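You operate a simulated robot arm through the tools that you are given. There is no shell and no other tool.

You run a simulated two-armed robot. Do the job below in one go: nothing can be reset, and whatever is moved stays where it is left.

TASK
Cool the mould: heat off, dial to 90, fan on till under 40 C, then set it on the mat.
Fine: Stop the fan when it is cool; the other moulds stay.

The check looks at the end state, three seconds after you hand in, the way a careful person would. Anything else that was tipped, shoved, dropped, spilled or broken makes it a failure.

THE ROBOT
Two 7-joint arms with fingered hands on one trunk that stands fixed in place. Base frame: the origin is at the foot of the trunk, x ahead of it, y to its left, z up. Units: m, degrees, N and s.
The left shoulder is at [0.042, 0.163, 1.061], the right one opposite. Payload 4 kg a hand.
Tool frame (each hand has its own): the origin (TCP) lies between the finger pads and is the grasp point; the fingertips stand 0.036 m ahead of it; z points along the fingers, y is the line along which they close. Largest opening 0.124 m; the body of the gripper starts 0.042 m behind the TCP. The gripper is a hand of 4 fingers: y runs from the thumb to the fingers, the wrist lies at [-0.015, -0.099, -0.189] in the tool frame, and closing takes about 1.5 s.
Orientation is that of the tool frame in the base frame, as a unit quaternion [w, x, y, z]. With the fingers straight down and the wrist toward the robot, the tool's x, y and z point along [0, 1, 0], [1, 0, 0] and [0, 0, -1] of the base frame.

THE INTERFACE
- The arms move only by the tool apply_moves. It takes "left_plan", "right_plan" or both (then of equal length, played together; a hand with none holds still); each is a list of rows, each a list of 2 entries, a list of its own where there are three numbers: the turn, a rotation vector about the tool's x, y, z in rad, then the shift along the tool's x, y, z in m. In form: [[[wx, wy, wz], [tx, ty, tz]], ...]. A call has 1 to 20 rows; each row is the pose to reach, as a shift and turn from the pose commanded when the call began, along the tool's axes at that moment. "left_grip" and "right_grip" are, for a hand that has rows, the finger opening in m, from 0 to 0.124, set as the call begins (left out, the last holds). A row lasts 0.2 s, in which the tool goes at most 0.05 m and 8.6 degrees; a call with a longer step from one row to the next is refused whole, and so is a gripper value outside its range. Where a pose cannot be reached the arm comes as near as it can. A force on the tool above 40 N (or 10 N above the force at the start of the call, whichever is more), or a blocked arm, ends the call early, and 0.2 s more pass. Each finger travels about 0.045 m/s and halts on what it meets, pressing with about 28 N; the grip force reading is that of the motor and also rises with nothing between the fingers. The clock runs only during rows and for 0.2 s after the last one: add rows that repeat a pose to give the fingers time. It gives the time, the measured TCP pose, the force on the tool (base axes), the opening and the grip force at its end, in the units of the frame above (readings bear some noise), with the torque about the TCP (base axes, N m) and any sound that the robot's microphone picked up.
- Cameras (640 x 400 px; columns grow to the right, rows downward): "scene" is now at [0.1464, 0.0454, 1.3105]; the picture's right is [0.46, -0.88, -0.07], its down [-0.33, -0.10, -0.94] and it looks along [0.82, 0.46, -0.34] (base axes); focal length 317 px, centre (320, 200). "left" rides on the left gripper at [-0.075, -0.086, -0.123] in its tool frame; the picture's right is [-0.70, -0.34, 0.63], its down [0.64, -0.68, 0.35] and it looks along [0.32, 0.65, 0.69] (tool axes); focal length 275 px, centre (320, 200). "right" rides on the right gripper at [0.075, -0.086, -0.123] in its tool frame; the picture's right is [-0.70, 0.34, -0.63], its down [-0.65, -0.68, 0.35] and it looks along [-0.32, 0.65, 0.69] (tool axes); focal length 275 px, centre (320, 200). There is no depth. A picture from a camera that has moved, and an enlarged one, comes with that camera's place and axes in the base frame and with its lens.
- get_image(camera): a new picture of that camera. It takes no simulated time.
- raise_lower(by): slides the trunk up (or, below 0, down) by that many m; the arms and the scene camera ride with it, the base frame stays. It gives what a move gives, with no picture.
- move_fingers(index, middle, ring, thumb_bend, thumb_turn, hand): sets how far each is bent, from 0 (flat) to 1 (curled in); at 0.3 the hand is open as for a grip, at 0.7 the pads meet at the TCP. One left out holds its place. A second passes; each finger stops where it meets its share of the squeeze, and holds until it gets a number again. A gripper value or a shape takes the hand back. It gives what a move gives, with no picture; readings hold the bend of each and the force on the fingers (four entries, about 0 where the hand has none), thumb and palm. thumb_turn goes from beside the hand (0) to across from the fingers (1), as for a grip.
- preshape(shape, hand): the hand has 4 fingers and takes this shape, open, in about a second: jaw (thumb against the fingers, like two jaws); tri (thumb and two fingers); tip (a fingertip pinch); poke (one finger out to press); point (the index stretched); flat (the hand flat); cup (the hand cupped); fist (a fist). The gripper value then closes the fingers along that shape, each until it touches; the sizes above hold for jaw. It gives what a move gives, with no picture.
- head_to(pan, tilt): turns the head with the scene camera to pan (to the left, within 86 degrees either way) and tilt (down, from -29 to 69), counted from straight ahead of the robot. It gives what a move gives.
- zoom(camera, box): a new picture of the part [left, top, right, bottom] of that camera's present view, enlarged. It takes no simulated time.
- close_job(): hands the job in; it is judged then, once.

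Nothing tells you positions but the pictures and the camera data. Unless the task says otherwise, let go and move clear before handing in.

The tools are called after ">>>" as name(argument=value, ...) on one line, values as JSON. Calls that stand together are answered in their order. apply_moves: Moves the arms, as the interface text tells. Its arguments: {"type":"object","properties":{"left_plan":{"type":"array"},"left_grip":{"type":"number"},"right_plan":{"type":"array"},"right_grip":{"type":"number"}},"required":[]} The other tools are called the same way: raise_lower (by) slides the trunk up or down; preshape (shape, hand) gives the hand a shape; move_fingers (index, middle, ring, thumb_bend, thumb_turn, hand) moves the fingers one by one; head_to (pan, tilt) turns the head that bears the scene camera; get_image (camera) takes a picture; zoom (camera, box) takes an enlarged picture of a part of a camera's view; close_job () hands the job in.

At the start:

```text
t: 0.0
left_eef_pos: [0.5432, 0.5742, 1.1928]
left_tcp_rot: [0.0, 0.707, 0.707, 0.0]
left_force: [-0.2, -0.9, 0.5]
left_torque: [0.0, 0.0, 0.0]
left_gripper_width: 0.1235
left_finger_force: 0.1
left_shape: jaw
left_bend: [0.3, 0.3, 0.3, 0.3, 0.98]
left_finger forces: [0.0, 0.0, 0.0, 0.0, 0.0, 0.0]
right_eef_pos: [0.6203, 0.123, 1.1759]
right_tcp_rot: [0.001, 0.707, 0.707, 0.0]
right_force: [0.7, -0.4, -0.4]
right_torque: [-0.01, -0.02, 0.01]
right_gripper_width: 0.1241
right_finger_force: 0.1
right_shape: jaw
right_bend: [0.3, 0.3, 0.3, 0.3, 0.98]
right_finger forces: [0.1, 0.0, 0.0, 0.1, 0.0, 0.0]
trunk travel left (down, up): [-0.225, 0.253]
head pan, tilt: [27.9, 12.2]
```

scene: 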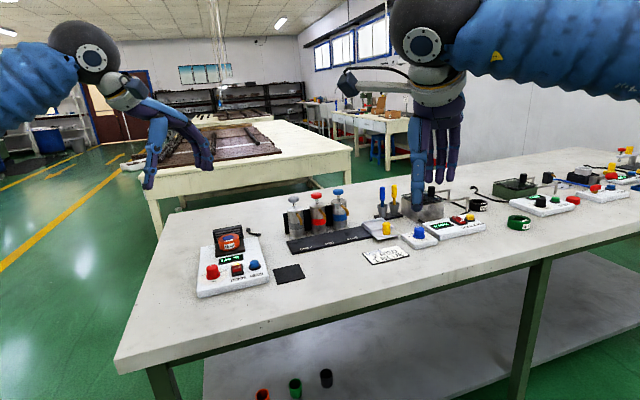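
right: 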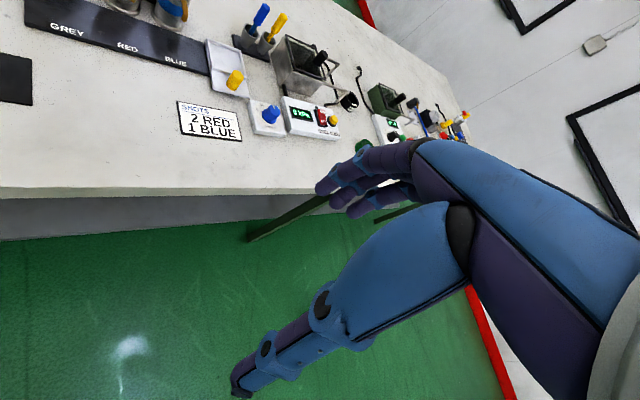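
left: 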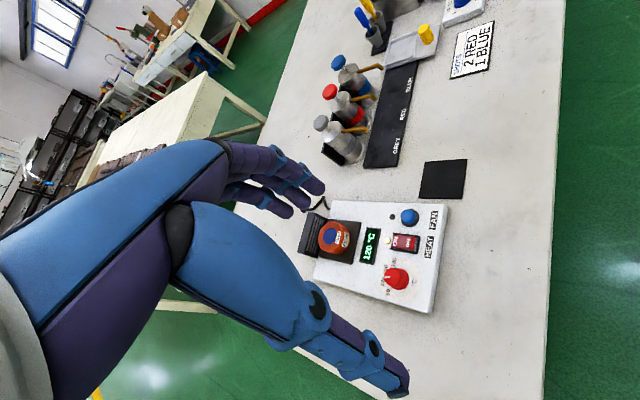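

I see a bench with a heater station (a white plate with a mould on a hot block, a display reading 120 °C, a red knob, a rocker switch and a blue knob) near the left hand, and a black mat beside it. I'll look closer before moving anything.

>>> zoom(camera="left", box=[280, 140, 480, 320])

>>> zoom(camera="scene", box=[180, 210, 320, 310])

>>> zoom(camera="scene", box=[360, 140, 640, 280])

```text
2.22 times, centred on (380, 230) of left
camera zoom: at [0.458, 0.4987, 1.3132], right [-0.34, -0.7, -0.63], down [-0.68, 0.64, -0.35], along [0.65, 0.32, -0.69], focal length 612 px, centre (187, 133)
```

zoom: 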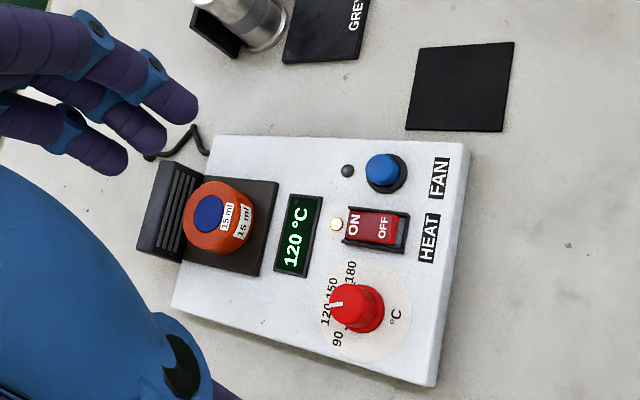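

```text
4.00 times, centred on (250, 260) of scene
camera zoom: at [0.1464, 0.0454, 1.3105], right [0.46, -0.88, -0.07], down [-0.33, -0.1, -0.94], along [0.82, 0.46, -0.34], focal length 1266 px, centre (600, -40)
```

zoom: 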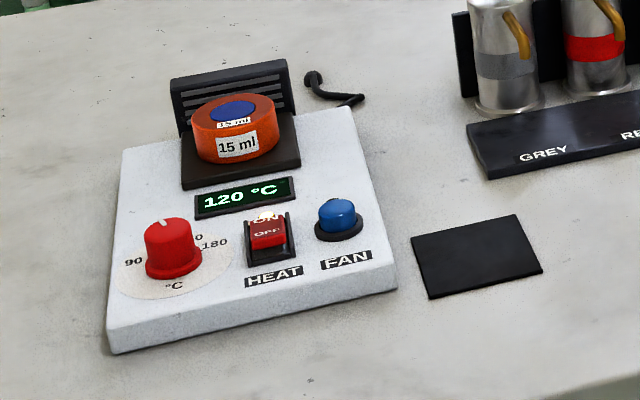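

```text
2.29 times, centred on (500, 210) of scene
camera zoom: at [0.1464, 0.0454, 1.3105], right [0.46, -0.88, -0.07], down [-0.33, -0.1, -0.94], along [0.82, 0.46, -0.34], focal length 724 px, centre (-91, 177)
```

zoom: 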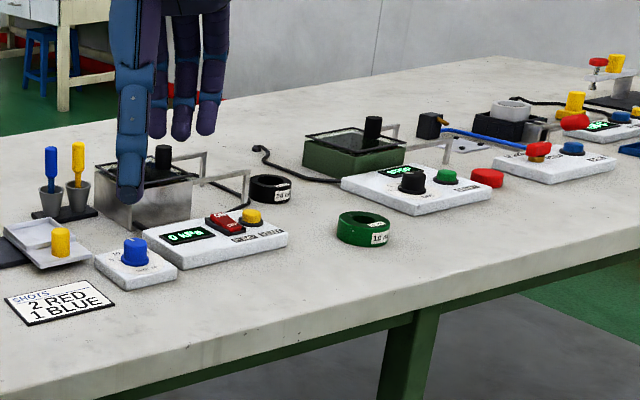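

The mat is at about (0.73, 0.48, 0.85) and the mould's top at about (0.75, 0.70, 0.91), with the bench near z 0.85. I'll zoom in on the dial, the rocker and the fan button.

>>> zoom(camera="left", box=[365, 220, 445, 300])

>>> zoom(camera="left", box=[370, 195, 450, 255])

>>> zoom(camera="scene", box=[200, 245, 280, 300])

>>> zoom(camera="scene", box=[205, 220, 265, 265])

```text
5.00 times, centred on (405, 260) of left
camera zoom: at [0.458, 0.4987, 1.3132], right [-0.34, -0.7, -0.63], down [-0.68, 0.64, -0.35], along [0.65, 0.32, -0.69], focal length 1376 px, centre (-105, -100)
```

zoom: 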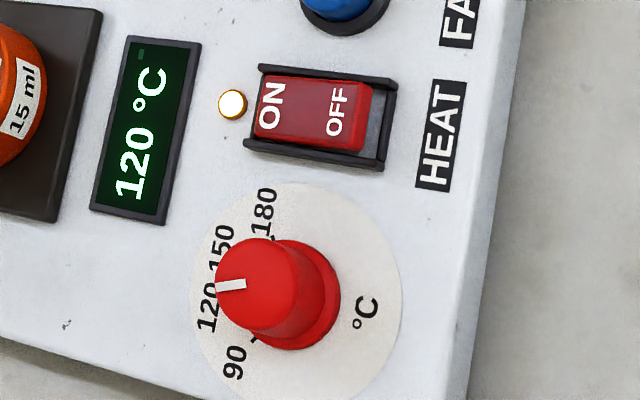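

```text
6.67 times, centred on (410, 225) of left
camera zoom: at [0.458, 0.4987, 1.3132], right [-0.34, -0.7, -0.63], down [-0.68, 0.64, -0.35], along [0.65, 0.32, -0.69], focal length 1835 px, centre (-280, 33)
```

zoom: 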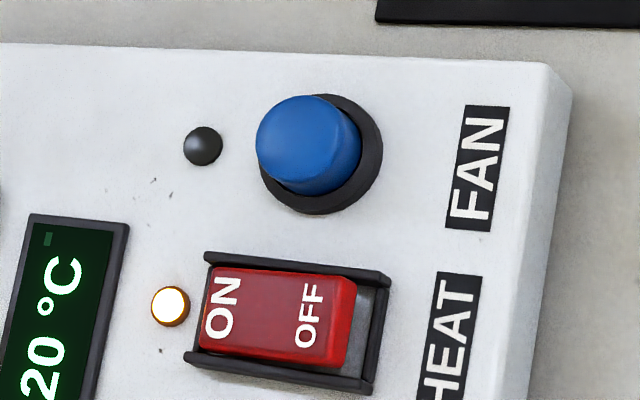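

```text
7.27 times, centred on (240, 272) of scene
camera zoom: at [0.1464, 0.0454, 1.3105], right [0.46, -0.88, -0.07], down [-0.33, -0.1, -0.94], along [0.82, 0.46, -0.34], focal length 2302 px, centre (902, -327)
```

zoom: 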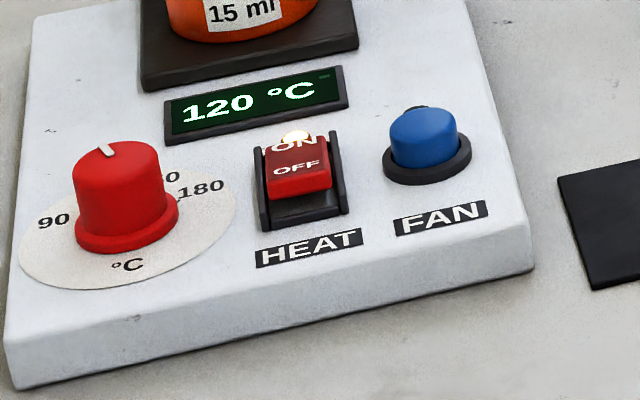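

```text
8.89 times, centred on (235, 242) of scene
camera zoom: at [0.1464, 0.0454, 1.3105], right [0.46, -0.88, -0.07], down [-0.33, -0.1, -0.94], along [0.82, 0.46, -0.34], focal length 2814 px, centre (1076, -178)
```

zoom: 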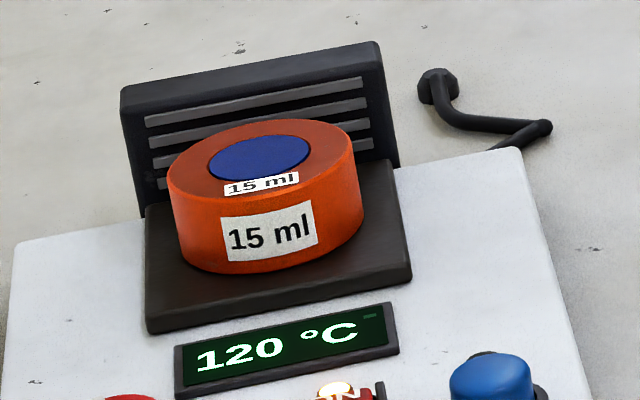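

The plate is yawed about 45°. I put the dial at about (0.619, 0.635), the rocker at (0.66, 0.593) and the fan button at (0.694, 0.562), with the plate top near z 0.873. The dial points at 120, and 90 is about 37° counterclockwise from it. Next I'll put the left hand in the poke shape and see where the fingertip sits.

>>> preshape(hand="left", shape="poke")

```text
t: 0.9
left_eef_pos: [0.5416, 0.5736, 1.1917]
left_tcp_rot: [0.001, 0.707, 0.707, -0.001]
left_force: [0.7, 1.3, 0.2]
left_torque: [0.01, 0.0, 0.02]
left_gripper_width: 0.0
left_finger_force: 0.1
left_shape: poke
left_bend: [0.7, 0.7, 0.99, 0.0, 1.0]
left_finger forces: [0.0, 0.0, 0.0, 0.1, 0.0, 0.1]
right_eef_pos: [0.6201, 0.1241, 1.1767]
right_tcp_rot: [0.001, 0.707, 0.707, 0.0]
right_force: [0.3, 0.1, 0.5]
right_torque: [0.0, -0.01, -0.03]
right_gripper_width: 0.1238
right_finger_force: 0.0
right_shape: jaw
right_bend: [0.3, 0.3, 0.3, 0.3, 0.98]
right_finger forces: [0.0, 0.0, 0.0, 0.0, 0.0, 0.1]
trunk travel left (down, up): [-0.225, 0.253]
head pan, tilt: [27.9, 12.2]
```

>>> get_image(camera="left")

>>> get_image(camera="scene")

>>> zoom(camera="scene", box=[60, 60, 240, 190])

```text
taken
camera left: at [0.458, 0.4987, 1.3132], right [-0.34, -0.7, -0.63], down [-0.68, 0.64, -0.35], along [0.65, 0.32, -0.69], focal length 275 px, centre (320, 200)
```

left: 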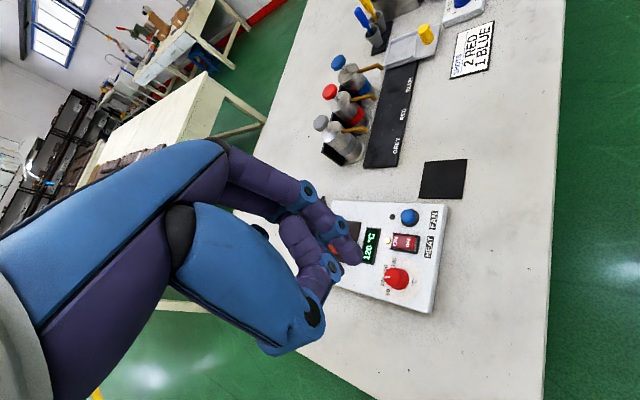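

```text
taken
camera scene: at [0.1464, 0.0454, 1.3105], right [0.46, -0.88, -0.07], down [-0.33, -0.1, -0.94], along [0.82, 0.46, -0.34], focal length 317 px, centre (320, 200)
```

scene: 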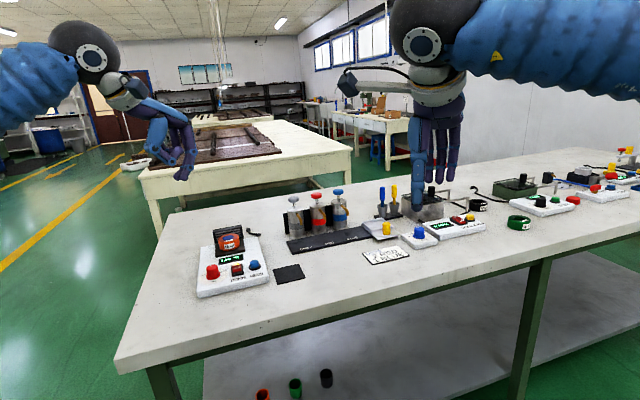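

```text
3.08 times, centred on (150, 125) of scene
camera zoom: at [0.1464, 0.0454, 1.3105], right [0.46, -0.88, -0.07], down [-0.33, -0.1, -0.94], along [0.82, 0.46, -0.34], focal length 974 px, centre (843, 431)
```

zoom: 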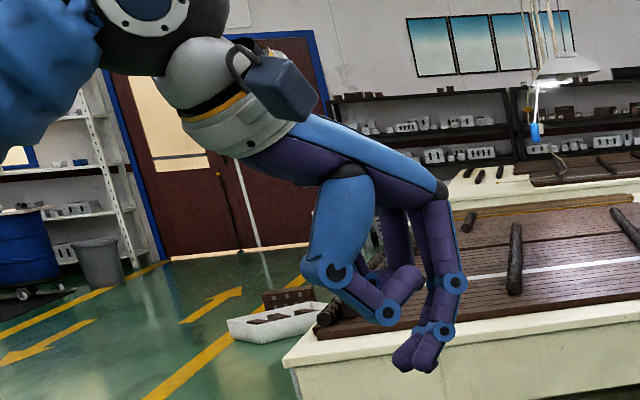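

The poke shape has folded several fingers, so I'll look closer to see which fingertip leads.

>>> zoom(camera="left", box=[160, 130, 400, 370])

>>> zoom(camera="scene", box=[130, 90, 220, 190])

>>> get_image(camera="right")

```text
1.67 times, centred on (280, 250) of left
camera zoom: at [0.458, 0.4987, 1.3132], right [-0.34, -0.7, -0.63], down [-0.68, 0.64, -0.35], along [0.65, 0.32, -0.69], focal length 459 px, centre (387, 117)
```

zoom: 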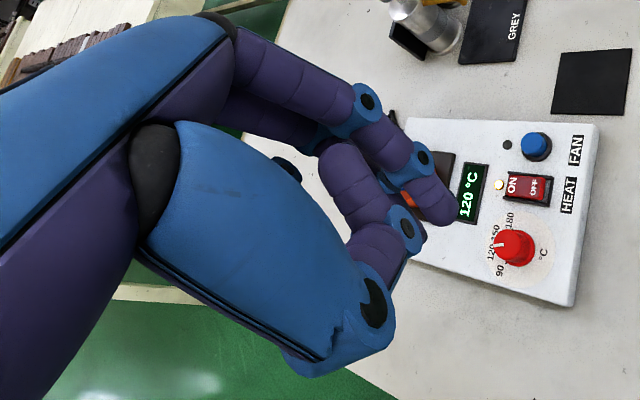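

```text
4.00 times, centred on (175, 140) of scene
camera zoom: at [0.1464, 0.0454, 1.3105], right [0.46, -0.88, -0.07], down [-0.33, -0.1, -0.94], along [0.82, 0.46, -0.34], focal length 1266 px, centre (900, 440)
```

zoom: 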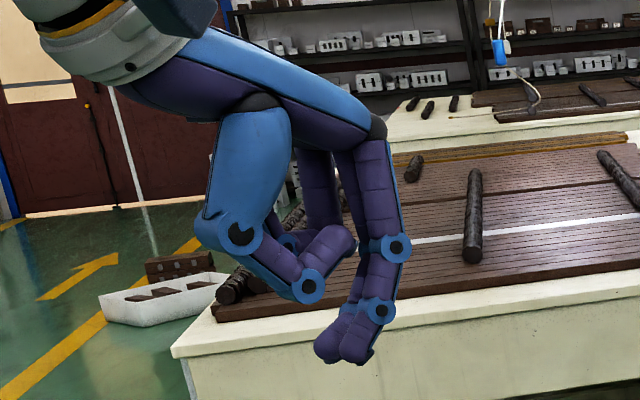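

```text
taken
camera right: at [0.535, 0.1992, 1.2989], right [0.34, -0.7, 0.63], down [-0.68, -0.65, -0.35], along [0.65, -0.32, -0.69], focal length 275 px, centre (320, 200)
```

right: 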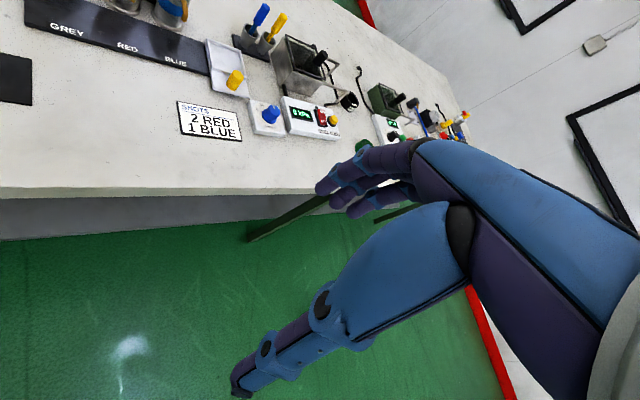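

In the poke shape two fingers lead side by side. I'll curl one more so only a single fingertip leads.

>>> move_fingers(hand="left", index=0.7, middle=1.0, ring=1.0)

>>> zoom(camera="left", box=[160, 130, 400, 370])

>>> zoom(camera="scene", box=[130, 90, 220, 190])

```text
t: 1.9
left_eef_pos: [0.5418, 0.5746, 1.191]
left_tcp_rot: [0.0, 0.707, 0.707, 0.0]
left_force: [0.3, -0.4, 0.4]
left_torque: [0.01, -0.03, 0.01]
left_gripper_width: 0.0371
left_finger_force: 0.0
left_shape: fingers
left_bend: [0.7, 1.0, 1.0, 0.0, 1.0]
left_finger forces: [0.0, 0.0, 0.1, 0.0, 0.0, 0.1]
right_eef_pos: [0.6205, 0.1228, 1.1757]
right_tcp_rot: [0.0, 0.706, 0.708, 0.0]
right_force: [0.3, -0.1, -0.5]
right_torque: [0.0, -0.01, 0.0]
right_gripper_width: 0.1236
right_finger_force: 0.0
right_shape: jaw
right_bend: [0.3, 0.3, 0.3, 0.3, 0.98]
right_finger forces: [0.1, 0.0, 0.0, 0.0, 0.0, 0.0]
trunk travel left (down, up): [-0.225, 0.253]
head pan, tilt: [27.9, 12.2]
```

```text
1.67 times, centred on (280, 250) of left
camera zoom: at [0.458, 0.4987, 1.3132], right [-0.34, -0.7, -0.63], down [-0.68, 0.64, -0.35], along [0.65, 0.32, -0.69], focal length 459 px, centre (387, 117)
```

zoom: 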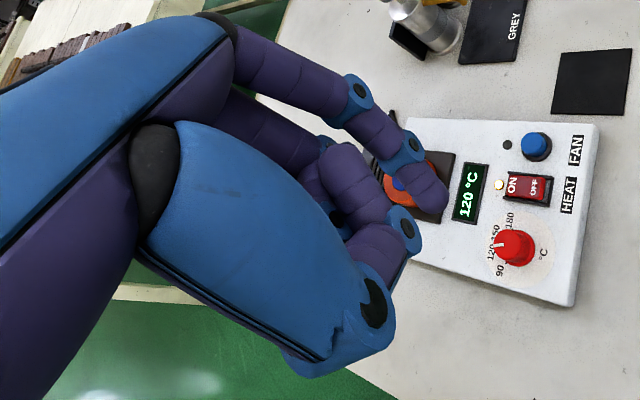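

```text
4.00 times, centred on (175, 140) of scene
camera zoom: at [0.1464, 0.0454, 1.3105], right [0.46, -0.88, -0.07], down [-0.33, -0.1, -0.94], along [0.82, 0.46, -0.34], focal length 1266 px, centre (900, 440)
```

zoom: 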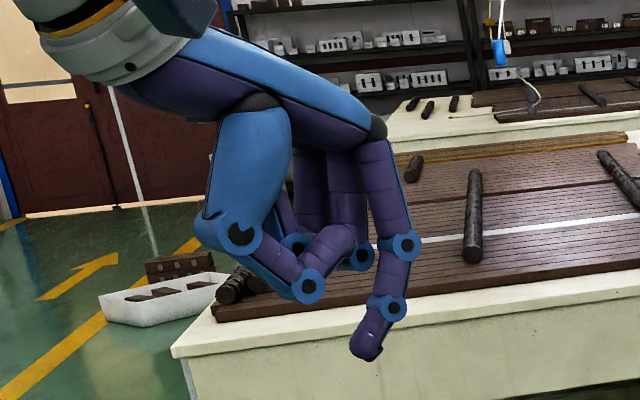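

A single fingertip now leads, at about tool (-0.006, 0.007, 0.036). I'll yaw the hand to the station's 45° and bring the fingertip over the OFF half of the rocker at about (0.648, 0.581), staying high.

>>> apply_moves(left_plan=[[[0, 0, -0.0981], [0.001, 0.012, 0.025]], [[0, 0, -0.1963], [0.0015, 0.024, 0.05]], [[0, 0, -0.2944], [0.002, 0.036, 0.075]], [[0, 0, -0.3926], [0.003, 0.048, 0.1]], [[0, 0, -0.4907], [0.004, 0.06, 0.125]], [[0, 0, -0.5888], [0.005, 0.072, 0.15]], [[0, 0, -0.687], [0.0055, 0.084, 0.175]], [[0, 0, -0.785], [0.006, 0.096, 0.2]], [[0, 0, -0.785], [0.006, 0.096, 0.2]]])

>>> get_image(camera="left")

>>> get_image(camera="scene")

```text
t: 3.9
left_eef_pos: [0.6371, 0.5828, 0.9912]
left_tcp_rot: [0.0, 0.381, 0.924, 0.0]
left_force: [-0.5, 0.4, -0.2]
left_torque: [0.01, -0.02, 0.03]
left_gripper_width: 0.0374
left_finger_force: 0.0
left_shape: fingers
left_bend: [0.7, 1.0, 1.0, 0.0, 1.0]
left_finger forces: [0.0, 0.0, 0.0, 0.1, 0.1, 0.1]
right_eef_pos: [0.6202, 0.1245, 1.1764]
right_tcp_rot: [0.0, 0.707, 0.707, 0.001]
right_force: [-0.4, -0.3, 0.0]
right_torque: [-0.01, -0.04, 0.01]
right_gripper_width: 0.1238
right_finger_force: 0.0
right_shape: jaw
right_bend: [0.3, 0.3, 0.3, 0.3, 0.98]
right_finger forces: [0.0, 0.0, 0.0, 0.1, 0.0, 0.0]
trunk travel left (down, up): [-0.225, 0.253]
head pan, tilt: [27.9, 12.2]
```

```text
taken
camera left: at [0.6319, 0.4676, 1.1121], right [0.26, -0.73, -0.63], down [-0.94, -0.03, -0.35], along [0.24, 0.68, -0.69], focal length 275 px, centre (320, 200)
```

left: 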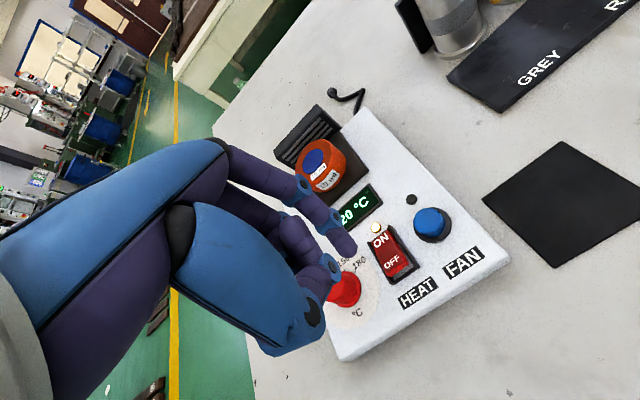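

```text
taken
camera scene: at [0.1458, 0.0454, 1.3106], right [0.46, -0.88, -0.07], down [-0.33, -0.1, -0.94], along [0.82, 0.46, -0.34], focal length 317 px, centre (320, 200)
```

scene: 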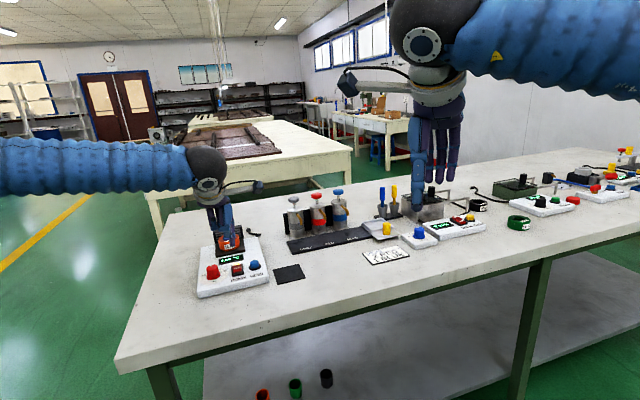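

The hand is over the station. I'll zoom to refine the fingertip and the target positions from this new viewpoint.

>>> zoom(camera="left", box=[300, 160, 480, 320])

>>> zoom(camera="scene", box=[190, 200, 280, 300])

```text
2.50 times, centred on (390, 240) of left
camera zoom: at [0.6319, 0.4676, 1.1121], right [0.26, -0.73, -0.63], down [-0.94, -0.03, -0.35], along [0.24, 0.68, -0.69], focal length 688 px, centre (145, 100)
```

zoom: 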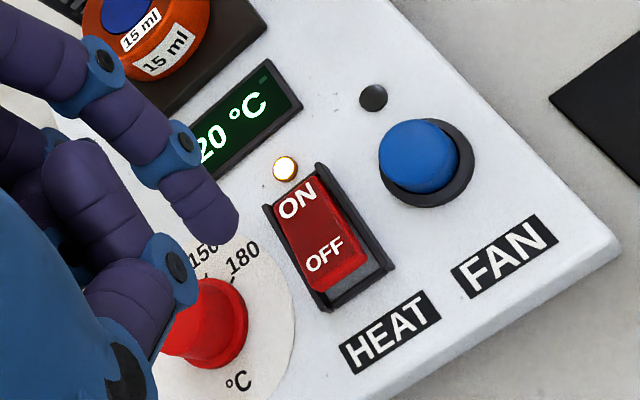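

```text
4.00 times, centred on (235, 250) of scene
camera zoom: at [0.1458, 0.0454, 1.3106], right [0.46, -0.88, -0.07], down [-0.33, -0.1, -0.94], along [0.82, 0.46, -0.34], focal length 1266 px, centre (660, 0)
```

zoom: 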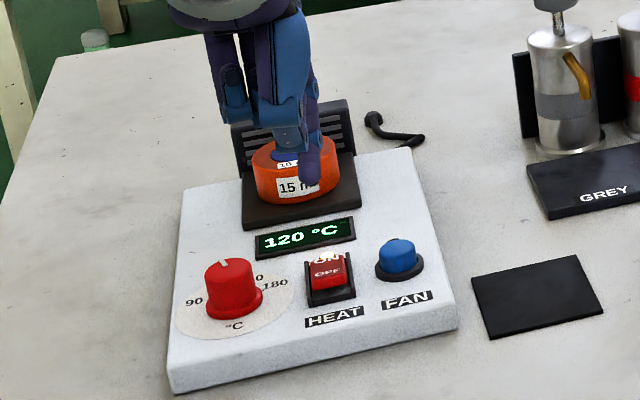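

The fingertip is at about (0.646, 0.580, 0.955) and the OFF pad at about (0.654, 0.582, 0.888). I'll shift slightly, come down to just above it and check.

>>> apply_moves(left_plan=[[[0, 0, 0], [-0.004, 0.004, 0.015]], [[0, 0, 0], [-0.004, 0.004, 0.03]], [[0, 0, 0], [-0.004, 0.004, 0.045]], [[0, 0, 0], [-0.004, 0.004, 0.045]]])

>>> zoom(camera="left", box=[300, 160, 480, 320])

>>> zoom(camera="scene", box=[200, 220, 280, 300])

```text
t: 4.9
left_eef_pos: [0.6439, 0.5817, 0.9462]
left_tcp_rot: [0.0, 0.382, 0.924, 0.0]
left_force: [-0.7, 0.0, 1.1]
left_torque: [-0.01, 0.01, 0.0]
left_gripper_width: 0.0371
left_finger_force: 0.2
left_shape: fingers
left_bend: [0.7, 1.0, 1.0, 0.0, 1.0]
left_finger forces: [0.1, 0.0, 0.0, 0.0, 0.0, 0.0]
right_eef_pos: [0.6207, 0.1224, 1.1756]
right_tcp_rot: [0.0, 0.708, 0.707, 0.0]
right_force: [0.0, -0.5, 0.1]
right_torque: [-0.01, 0.01, 0.02]
right_gripper_width: 0.1236
right_finger_force: 0.0
right_shape: jaw
right_bend: [0.3, 0.3, 0.3, 0.3, 0.98]
right_finger forces: [0.0, 0.0, 0.0, 0.0, 0.1, 0.0]
trunk travel left (down, up): [-0.225, 0.253]
head pan, tilt: [27.9, 12.2]
```

```text
2.50 times, centred on (390, 240) of left
camera zoom: at [0.6378, 0.4668, 1.0673], right [0.25, -0.73, -0.63], down [-0.94, -0.03, -0.35], along [0.24, 0.68, -0.69], focal length 688 px, centre (145, 100)
```

zoom: 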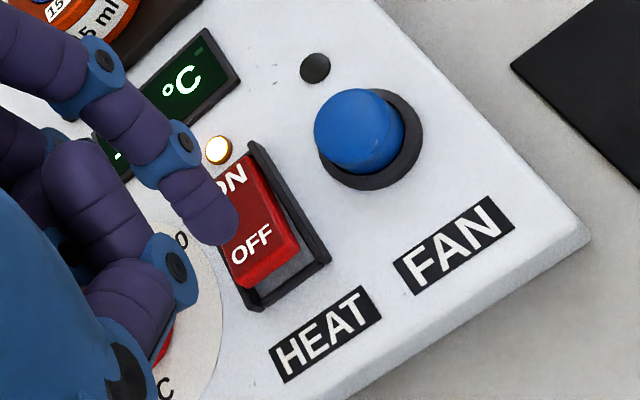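

```text
5.00 times, centred on (240, 260) of scene
camera zoom: at [0.1462, 0.0451, 1.3106], right [0.46, -0.88, -0.07], down [-0.33, -0.1, -0.94], along [0.82, 0.46, -0.34], focal length 1583 px, centre (720, -100)
```

zoom: 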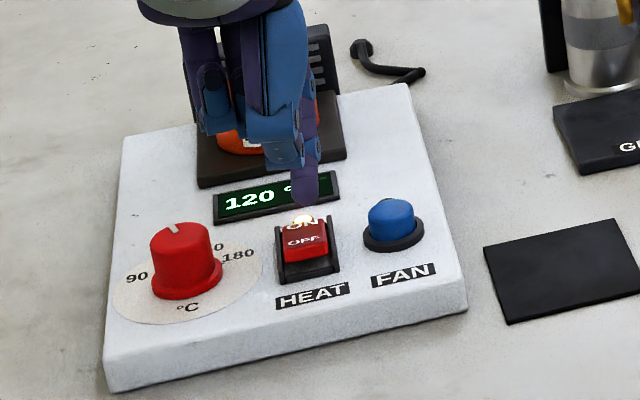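

The fingertip is right above the OFF pad with about 2 cm to go. I'll press down slowly.

>>> apply_moves(left_plan=[[[0, 0, 0], [0, 0, 0.008]], [[0, 0, 0], [0, 0, 0.014]], [[0, 0, 0], [0, 0, 0.018]], [[0, 0, 0], [0, 0, 0.022]], [[0, 0, 0], [0, 0, 0.025]]])

>>> zoom(camera="left", box=[300, 160, 480, 320])

>>> zoom(camera="scene", box=[200, 220, 280, 300])

```text
t: 6.1
left_eef_pos: [0.6442, 0.5808, 0.9216]
left_tcp_rot: [-0.001, 0.382, 0.924, 0.001]
left_force: [0.2, -0.6, -0.2]
left_torque: [0.04, -0.02, -0.01]
left_gripper_width: 0.0373
left_finger_force: 0.0
left_shape: fingers
left_bend: [0.7, 1.0, 1.0, 0.0, 1.0]
left_finger forces: [0.1, 0.1, 0.0, 0.0, 0.0, 0.2]
right_eef_pos: [0.6199, 0.123, 1.1766]
right_tcp_rot: [0.0, 0.707, 0.707, 0.001]
right_force: [-0.6, -0.2, -0.8]
right_torque: [0.0, 0.01, -0.01]
right_gripper_width: 0.1236
right_finger_force: 0.1
right_shape: jaw
right_bend: [0.3, 0.3, 0.3, 0.3, 0.98]
right_finger forces: [0.0, 0.1, 0.1, 0.0, 0.0, 0.0]
trunk travel left (down, up): [-0.225, 0.253]
head pan, tilt: [27.9, 12.2]
```

```text
2.50 times, centred on (390, 240) of left
camera zoom: at [0.6379, 0.4664, 1.0429], right [0.25, -0.73, -0.63], down [-0.94, -0.03, -0.35], along [0.24, 0.68, -0.69], focal length 688 px, centre (145, 100)
```

zoom: 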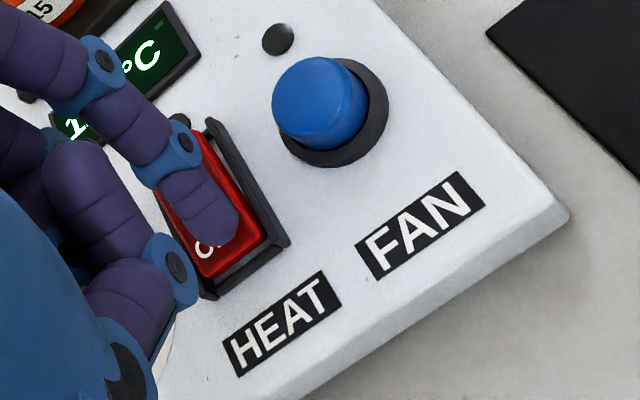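

```text
5.00 times, centred on (240, 260) of scene
camera zoom: at [0.1466, 0.0454, 1.3104], right [0.46, -0.88, -0.07], down [-0.33, -0.1, -0.94], along [0.82, 0.46, -0.34], focal length 1583 px, centre (720, -100)
```

zoom: 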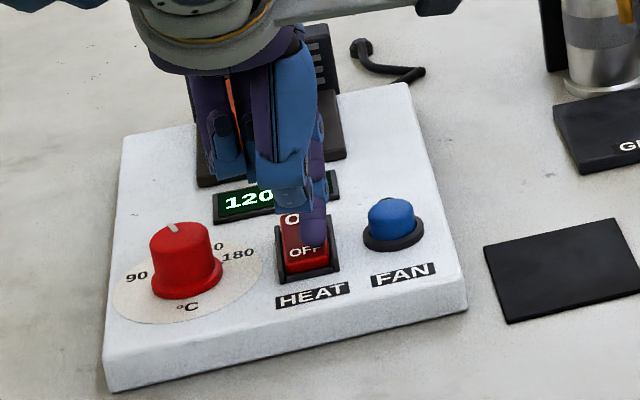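

The heat LED looks dark and the rocker seems to have tipped to OFF. I'll lift off and check.

>>> apply_moves(left_plan=[[[0, 0, 0], [0, 0, -0.02]], [[0, 0, 0], [0, 0, -0.05]], [[0, 0, 0], [0, 0, -0.08]], [[0, 0, 0], [0, 0, -0.08]]])

>>> zoom(camera="left", box=[300, 160, 480, 320])

>>> zoom(camera="scene", box=[200, 220, 280, 300])

```text
t: 7.1
left_eef_pos: [0.6432, 0.5833, 1.001]
left_tcp_rot: [-0.001, 0.383, 0.924, -0.002]
left_force: [0.1, 0.4, -0.1]
left_torque: [0.01, 0.0, -0.04]
left_gripper_width: 0.0368
left_finger_force: 0.1
left_shape: fingers
left_bend: [0.7, 1.0, 1.0, 0.0, 1.0]
left_finger forces: [0.1, 0.0, 0.0, 0.1, 0.0, 0.0]
right_eef_pos: [0.6203, 0.1235, 1.1753]
right_tcp_rot: [-0.001, 0.707, 0.707, 0.0]
right_force: [0.1, 0.4, 0.1]
right_torque: [0.0, -0.01, 0.01]
right_gripper_width: 0.1237
right_finger_force: 0.1
right_shape: jaw
right_bend: [0.3, 0.3, 0.3, 0.3, 0.98]
right_finger forces: [0.1, 0.0, 0.1, 0.0, 0.1, 0.0]
trunk travel left (down, up): [-0.225, 0.253]
head pan, tilt: [27.9, 12.2]
```

```text
2.50 times, centred on (390, 240) of left
camera zoom: at [0.6372, 0.4678, 1.123], right [0.25, -0.73, -0.63], down [-0.94, -0.03, -0.34], along [0.23, 0.68, -0.69], focal length 688 px, centre (145, 100)
```

zoom: 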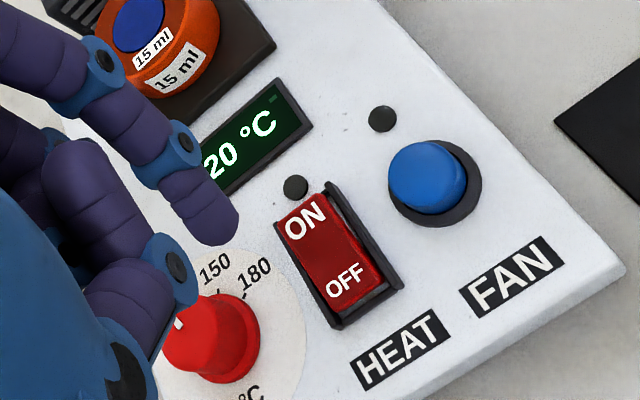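

```text
5.00 times, centred on (240, 260) of scene
camera zoom: at [0.1468, 0.0457, 1.3103], right [0.46, -0.88, -0.07], down [-0.33, -0.1, -0.94], along [0.82, 0.46, -0.34], focal length 1583 px, centre (720, -100)
```

zoom: 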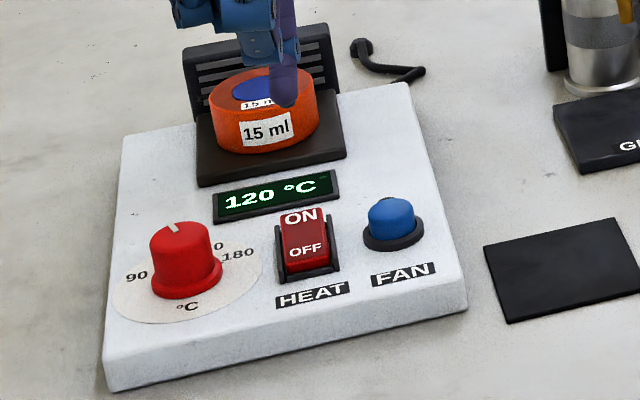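

Heat is off: the LED is dark and the rocker is on OFF. Next is the dial, so I'll move up a bit, try the fingertip-pinch shape and check its geometry.

>>> apply_moves(left_plan=[[[0, 0, 0], [0.01, 0, -0.04]], [[0, 0, 0], [0.02, 0, -0.06]]])

>>> preshape(hand="left", shape="tip")

>>> get_image(camera="left")

>>> zoom(camera="scene", box=[170, 150, 290, 300])

```text
t: 7.7
left_eef_pos: [0.6301, 0.5961, 1.0612]
left_tcp_rot: [0.0, 0.383, 0.924, 0.001]
left_force: [0.1, 0.0, -0.1]
left_torque: [-0.02, 0.0, -0.02]
left_gripper_width: 0.037
left_finger_force: 0.0
left_shape: fingers
left_bend: [0.7, 1.0, 1.0, 0.0, 1.0]
left_finger forces: [0.0, 0.0, 0.1, 0.0, 0.0, 0.0]
right_eef_pos: [0.6203, 0.1228, 1.175]
right_tcp_rot: [0.0, 0.707, 0.707, 0.0]
right_force: [0.4, 0.2, -1.3]
right_torque: [-0.01, 0.02, -0.03]
right_gripper_width: 0.1237
right_finger_force: 0.1
right_shape: jaw
right_bend: [0.3, 0.3, 0.3, 0.3, 0.98]
right_finger forces: [0.0, 0.1, 0.0, 0.0, 0.1, 0.1]
trunk travel left (down, up): [-0.225, 0.253]
head pan, tilt: [27.9, 12.2]
```

```text
t: 8.6
left_eef_pos: [0.6293, 0.5953, 1.0617]
left_tcp_rot: [0.0, 0.382, 0.924, 0.0]
left_force: [1.2, -0.2, 0.2]
left_torque: [0.04, 0.0, 0.02]
left_gripper_width: 0.1238
left_finger_force: 0.0
left_shape: tip
left_bend: [0.31, 0.98, 0.99, 0.3, 0.98]
left_finger forces: [0.1, 0.0, 0.0, 0.0, 0.1, 0.0]
right_eef_pos: [0.62, 0.1242, 1.174]
right_tcp_rot: [0.0, 0.707, 0.707, 0.0]
right_force: [-0.7, -0.2, 0.5]
right_torque: [-0.03, 0.01, -0.04]
right_gripper_width: 0.1237
right_finger_force: 0.1
right_shape: jaw
right_bend: [0.3, 0.3, 0.3, 0.3, 0.98]
right_finger forces: [0.0, 0.0, 0.0, 0.1, 0.0, 0.0]
trunk travel left (down, up): [-0.225, 0.253]
head pan, tilt: [27.9, 12.2]
```

```text
taken
camera left: at [0.6232, 0.4811, 1.1832], right [0.25, -0.73, -0.63], down [-0.94, -0.03, -0.35], along [0.24, 0.68, -0.69], focal length 275 px, centre (320, 200)
```

left: 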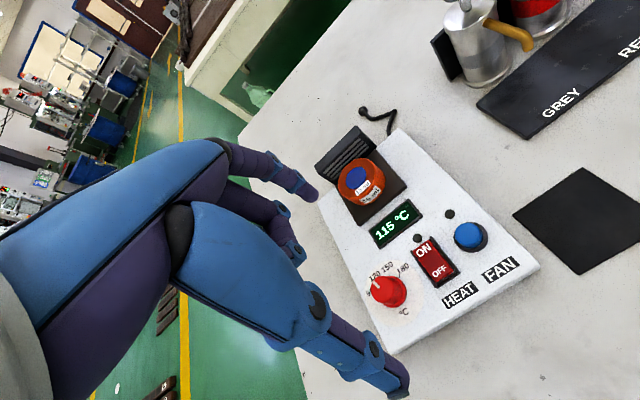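

```text
2.67 times, centred on (230, 225) of scene
camera zoom: at [0.1465, 0.0454, 1.3105], right [0.46, -0.88, -0.07], down [-0.33, -0.1, -0.94], along [0.82, 0.46, -0.34], focal length 844 px, centre (560, 133)
```

zoom: 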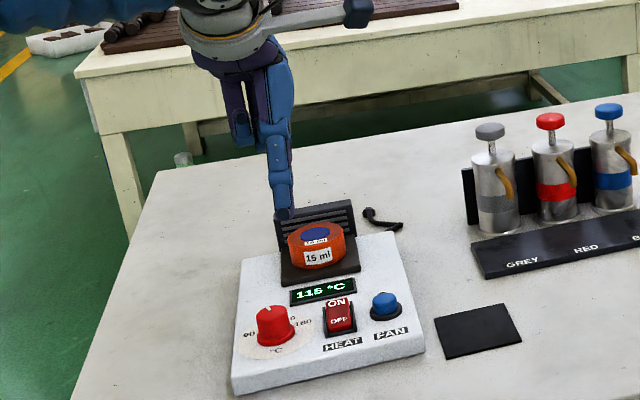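

The display already reads 115 °C and is falling. I'll refine the knob location before gripping it.

>>> zoom(camera="left", box=[350, 240, 450, 330])

>>> zoom(camera="scene", box=[195, 250, 255, 295])

```text
4.44 times, centred on (400, 285) of left
camera zoom: at [0.6232, 0.4811, 1.1832], right [0.25, -0.73, -0.63], down [-0.94, -0.03, -0.35], along [0.24, 0.68, -0.69], focal length 1224 px, centre (-36, -178)
```

zoom: 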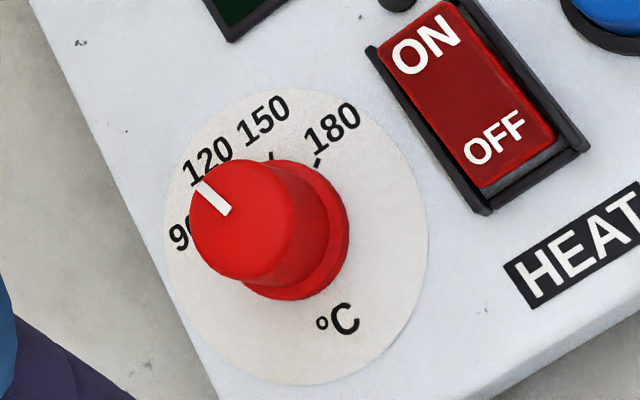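

```text
8.89 times, centred on (225, 272) of scene
camera zoom: at [0.1465, 0.0454, 1.3105], right [0.46, -0.88, -0.07], down [-0.33, -0.1, -0.94], along [0.82, 0.46, -0.34], focal length 2814 px, centre (1164, -444)
```

zoom: 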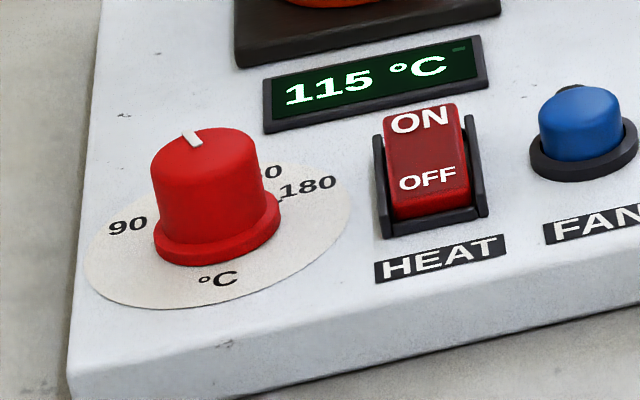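

The knob centre is at about (0.6195, 0.632), roughly 0.03 m in diameter, with its top near z 0.901. I'll go above it at a 25° yaw, leaving room to twist 37° counterclockwise, and close the pinch partly.

>>> apply_moves(left_plan=[[[0, 0, 0.087], [0.008, 0.005, 0.01]], [[0, 0, 0.174], [0.016, 0.01, 0.02]], [[0, 0, 0.262], [0.025, 0.014, 0.03]], [[0, 0, 0.349], [0.033, 0.019, 0.04]], [[0, 0, 0.349], [0.033, 0.019, 0.04]], [[0, 0, 0.349], [0.033, 0.019, 0.04]]], left_grip=0.06)

>>> get_image(camera="left")

>>> zoom(camera="scene", box=[170, 190, 290, 300])

```text
t: 10.0
left_eef_pos: [0.6194, 0.6323, 1.0226]
left_tcp_rot: [0.0, 0.538, 0.843, 0.0]
left_force: [0.1, 0.3, 0.5]
left_torque: [-0.02, 0.0, -0.02]
left_gripper_width: 0.0609
left_finger_force: 0.1
left_shape: tip
left_bend: [0.43, 0.98, 0.99, 0.56, 0.99]
left_finger forces: [0.0, 0.1, 0.1, 0.0, 0.0, 0.0]
right_eef_pos: [0.6199, 0.1247, 1.1751]
right_tcp_rot: [0.0, 0.707, 0.707, 0.0]
right_force: [-0.7, 0.1, 0.4]
right_torque: [0.01, 0.0, 0.01]
right_gripper_width: 0.1237
right_finger_force: 0.1
right_shape: jaw
right_bend: [0.3, 0.3, 0.3, 0.3, 0.98]
right_finger forces: [0.0, 0.0, 0.0, 0.1, 0.1, 0.1]
trunk travel left (down, up): [-0.225, 0.253]
head pan, tilt: [27.9, 12.2]
```

```text
taken
camera left: at [0.5758, 0.5263, 1.1432], right [-0.01, -0.77, -0.63], down [-0.89, 0.3, -0.35], along [0.46, 0.56, -0.69], focal length 275 px, centre (320, 200)
```

left: 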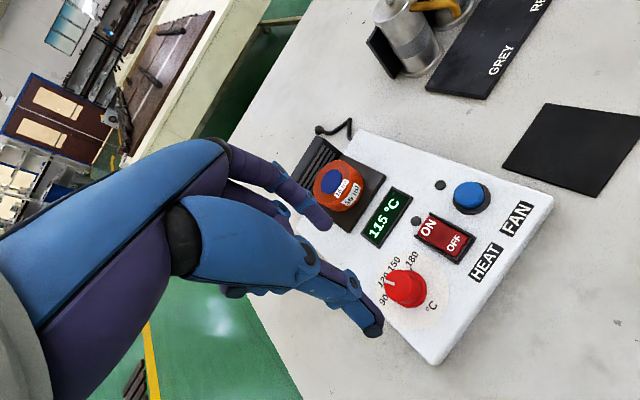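

```text
3.64 times, centred on (230, 245) of scene
camera zoom: at [0.1465, 0.0457, 1.3104], right [0.46, -0.88, -0.07], down [-0.33, -0.1, -0.94], along [0.82, 0.46, -0.34], focal length 1151 px, centre (647, 36)
```

zoom: 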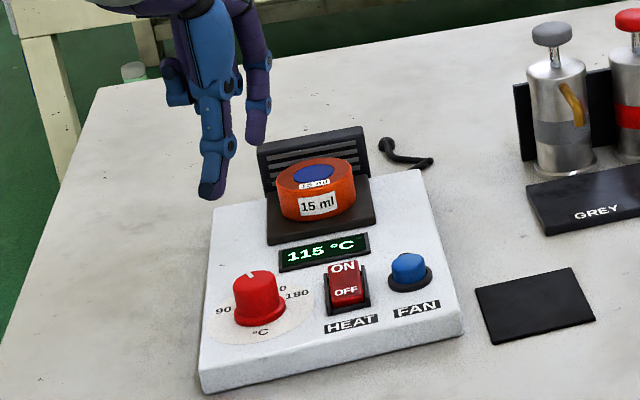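

The pinch straddles the knob axis, with the thumb and index tips at about ±0.04 m. I'll lower around the knob with the tips just above the plate, then check.

>>> apply_moves(left_plan=[[[0, 0, 0], [0, 0, 0.025]], [[0, 0, 0], [0, 0, 0.05]], [[0, 0, 0], [0, 0, 0.07]], [[0, 0, 0], [0, 0, 0.085]], [[0, 0, 0], [0, 0, 0.085]]])

>>> get_image(camera="left")

>>> zoom(camera="scene", box=[180, 220, 270, 300])

```text
t: 11.2
left_eef_pos: [0.6223, 0.6314, 0.9391]
left_tcp_rot: [0.0, 0.537, 0.843, 0.0]
left_force: [-1.4, 0.7, -0.3]
left_torque: [0.03, -0.01, 0.01]
left_gripper_width: 0.061
left_finger_force: 0.0
left_shape: tip
left_bend: [0.43, 0.98, 0.99, 0.56, 0.99]
left_finger forces: [0.1, 0.0, 0.0, 0.0, 0.0, 0.0]
right_eef_pos: [0.6211, 0.1222, 1.1754]
right_tcp_rot: [-0.001, 0.707, 0.707, 0.0]
right_force: [-0.8, 0.3, 0.7]
right_torque: [-0.02, 0.01, 0.0]
right_gripper_width: 0.1235
right_finger_force: 0.1
right_shape: jaw
right_bend: [0.3, 0.3, 0.3, 0.3, 0.98]
right_finger forces: [0.0, 0.1, 0.0, 0.1, 0.0, 0.0]
trunk travel left (down, up): [-0.225, 0.253]
head pan, tilt: [27.9, 12.2]
```

```text
taken
camera left: at [0.5771, 0.527, 1.0596], right [-0.01, -0.77, -0.63], down [-0.89, 0.3, -0.35], along [0.46, 0.56, -0.69], focal length 275 px, centre (320, 200)
```

left: 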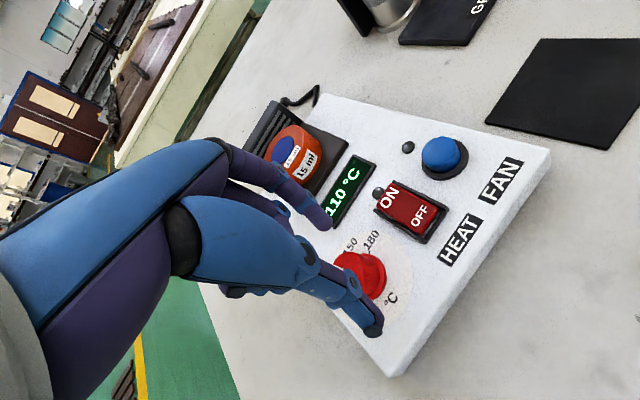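

```text
5.00 times, centred on (225, 260) of scene
camera zoom: at [0.1463, 0.0452, 1.3106], right [0.46, -0.88, -0.07], down [-0.33, -0.1, -0.94], along [0.82, 0.46, -0.34], focal length 1583 px, centre (795, -100)
```

zoom: 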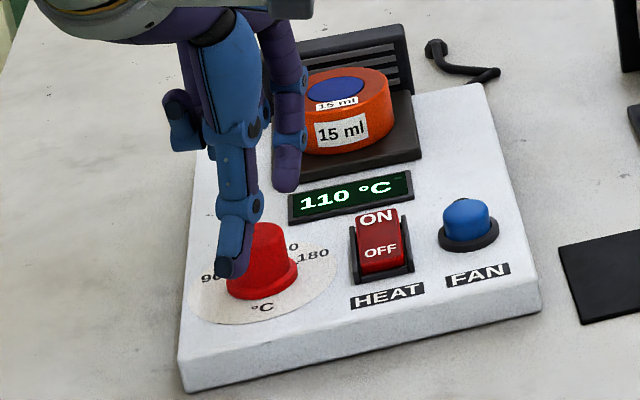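

The display reads 110 °C and the fingers straddle the knob. I'll go down the last 15 mm and close on it.

>>> apply_moves(left_plan=[[[0, 0, 0], [0, 0, 0.008]], [[0, 0, 0], [0, 0, 0.015]], [[0, 0, 0], [0, 0, 0.015]]])

>>> apply_moves(left_plan=[[[0, 0, 0], [0, 0, 0]], [[0, 0, 0], [0, 0, 0]], [[0, 0, 0], [0, 0, 0]], [[0, 0, 0], [0, 0, 0]], [[0, 0, 0], [0, 0, 0]], [[0, 0, 0], [0, 0, 0]]], left_grip=0.02)

>>> get_image(camera="left")

>>> zoom(camera="scene", box=[180, 220, 270, 300])

```text
t: 12.0
left_eef_pos: [0.6223, 0.632, 0.9214]
left_tcp_rot: [0.0, 0.537, 0.843, 0.001]
left_force: [-0.1, 0.1, 0.4]
left_torque: [0.01, 0.03, -0.01]
left_gripper_width: 0.0611
left_finger_force: 0.1
left_shape: tip
left_bend: [0.43, 0.98, 0.99, 0.56, 0.99]
left_finger forces: [0.0, 0.0, 0.1, 0.0, 0.0, 0.1]
right_eef_pos: [0.6196, 0.1225, 1.1763]
right_tcp_rot: [-0.001, 0.708, 0.707, 0.0]
right_force: [-0.6, -0.4, -0.3]
right_torque: [0.0, -0.01, 0.03]
right_gripper_width: 0.1234
right_finger_force: 0.0
right_shape: jaw
right_bend: [0.3, 0.3, 0.3, 0.3, 0.98]
right_finger forces: [0.1, 0.0, 0.0, 0.0, 0.0, 0.1]
trunk travel left (down, up): [-0.225, 0.253]
head pan, tilt: [27.9, 12.2]
```

```text
t: 13.4
left_eef_pos: [0.6217, 0.6311, 0.9233]
left_tcp_rot: [0.0, 0.537, 0.844, 0.0]
left_force: [1.0, -7.3, 0.4]
left_torque: [-0.16, -0.11, 0.03]
left_gripper_width: 0.0252
left_finger_force: 28.0
left_shape: tip
left_bend: [0.6, 1.0, 1.0, 0.64, 0.99]
left_finger forces: [22.8, 0.0, 0.1, 0.1, 24.7, 0.0]
right_eef_pos: [0.6203, 0.123, 1.1745]
right_tcp_rot: [0.001, 0.707, 0.707, 0.0]
right_force: [-0.7, 0.1, 0.5]
right_torque: [-0.01, 0.02, -0.01]
right_gripper_width: 0.1237
right_finger_force: 0.1
right_shape: jaw
right_bend: [0.3, 0.3, 0.3, 0.3, 0.98]
right_finger forces: [0.1, 0.1, 0.0, 0.0, 0.1, 0.0]
trunk travel left (down, up): [-0.225, 0.253]
head pan, tilt: [27.9, 12.2]
```

```text
taken
camera left: at [0.5767, 0.5259, 1.0442], right [-0.01, -0.77, -0.63], down [-0.89, 0.3, -0.35], along [0.46, 0.56, -0.69], focal length 275 px, centre (320, 200)
```

left: 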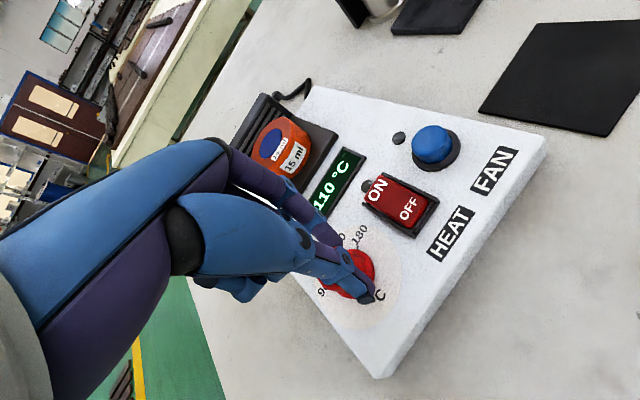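

```text
5.00 times, centred on (225, 260) of scene
camera zoom: at [0.1464, 0.0448, 1.3105], right [0.46, -0.88, -0.07], down [-0.33, -0.1, -0.94], along [0.82, 0.46, -0.34], focal length 1583 px, centre (795, -100)
```

zoom: 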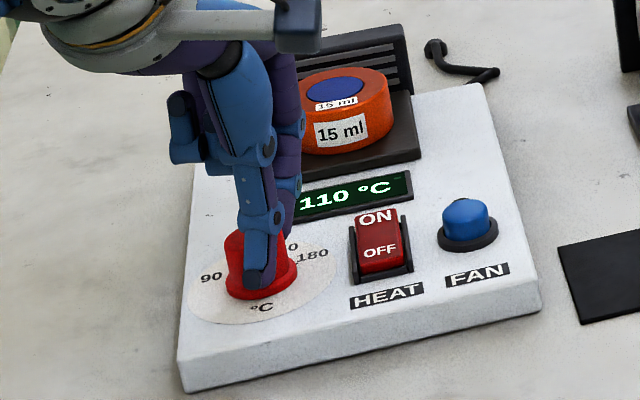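

The knob is gripped (about 24 N each side). I'll twist counterclockwise about 37° seen from above, in two stages.

>>> apply_moves(left_plan=[[[0, 0, -0.11], [0, 0, 0]], [[0, 0, -0.22], [0, 0, 0]], [[0, 0, -0.33], [0, 0, 0]], [[0, 0, -0.33], [0, 0, 0]]])

>>> zoom(camera="scene", box=[195, 240, 255, 290])

>>> zoom(camera="left", box=[300, 210, 440, 330])

```text
t: 14.4
left_eef_pos: [0.6196, 0.6311, 0.9229]
left_tcp_rot: [0.0, 0.391, 0.92, 0.0]
left_force: [11.9, -4.1, 7.8]
left_torque: [0.08, -0.43, -0.04]
left_gripper_width: 0.0242
left_finger_force: 27.8
left_shape: tip
left_bend: [0.59, 1.0, 1.0, 0.64, 0.98]
left_finger forces: [30.2, 0.1, 0.0, 0.0, 23.7, 0.0]
right_eef_pos: [0.6207, 0.1224, 1.1754]
right_tcp_rot: [-0.001, 0.707, 0.707, -0.001]
right_force: [-0.6, -1.1, -0.7]
right_torque: [0.01, 0.0, 0.0]
right_gripper_width: 0.1236
right_finger_force: 0.2
right_shape: jaw
right_bend: [0.3, 0.3, 0.3, 0.3, 0.98]
right_finger forces: [0.0, 0.0, 0.0, 0.1, 0.0, 0.0]
trunk travel left (down, up): [-0.225, 0.253]
head pan, tilt: [27.9, 12.2]
```

```text
8.00 times, centred on (225, 265) of scene
camera zoom: at [0.1469, 0.0447, 1.3105], right [0.46, -0.88, -0.07], down [-0.33, -0.1, -0.94], along [0.82, 0.46, -0.34], focal length 2532 px, centre (1080, -320)
```

zoom: 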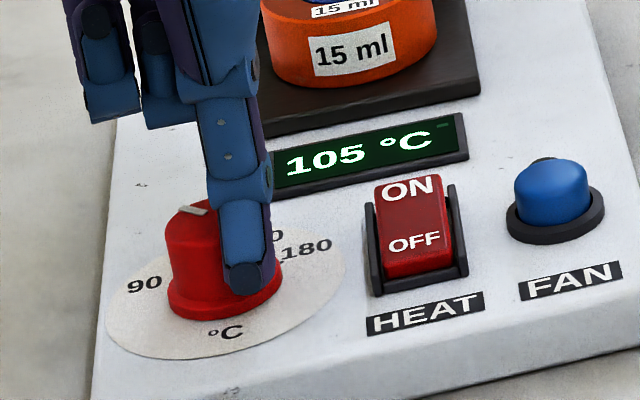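

```text
3.33 times, centred on (370, 270) of left
camera zoom: at [0.6124, 0.5162, 1.044], right [0.24, -0.73, -0.63], down [-0.94, -0.01, -0.35], along [0.25, 0.68, -0.69], focal length 918 px, centre (153, -33)
```

zoom: 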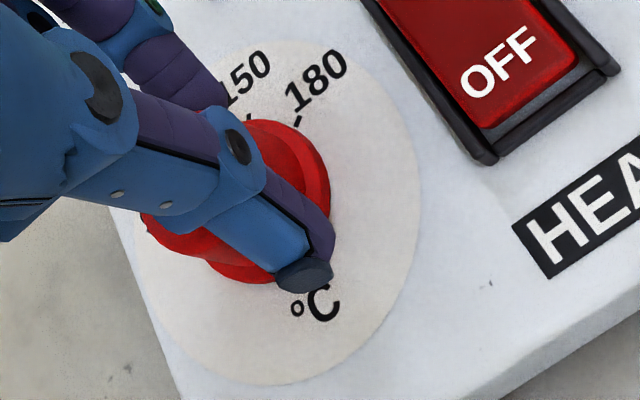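

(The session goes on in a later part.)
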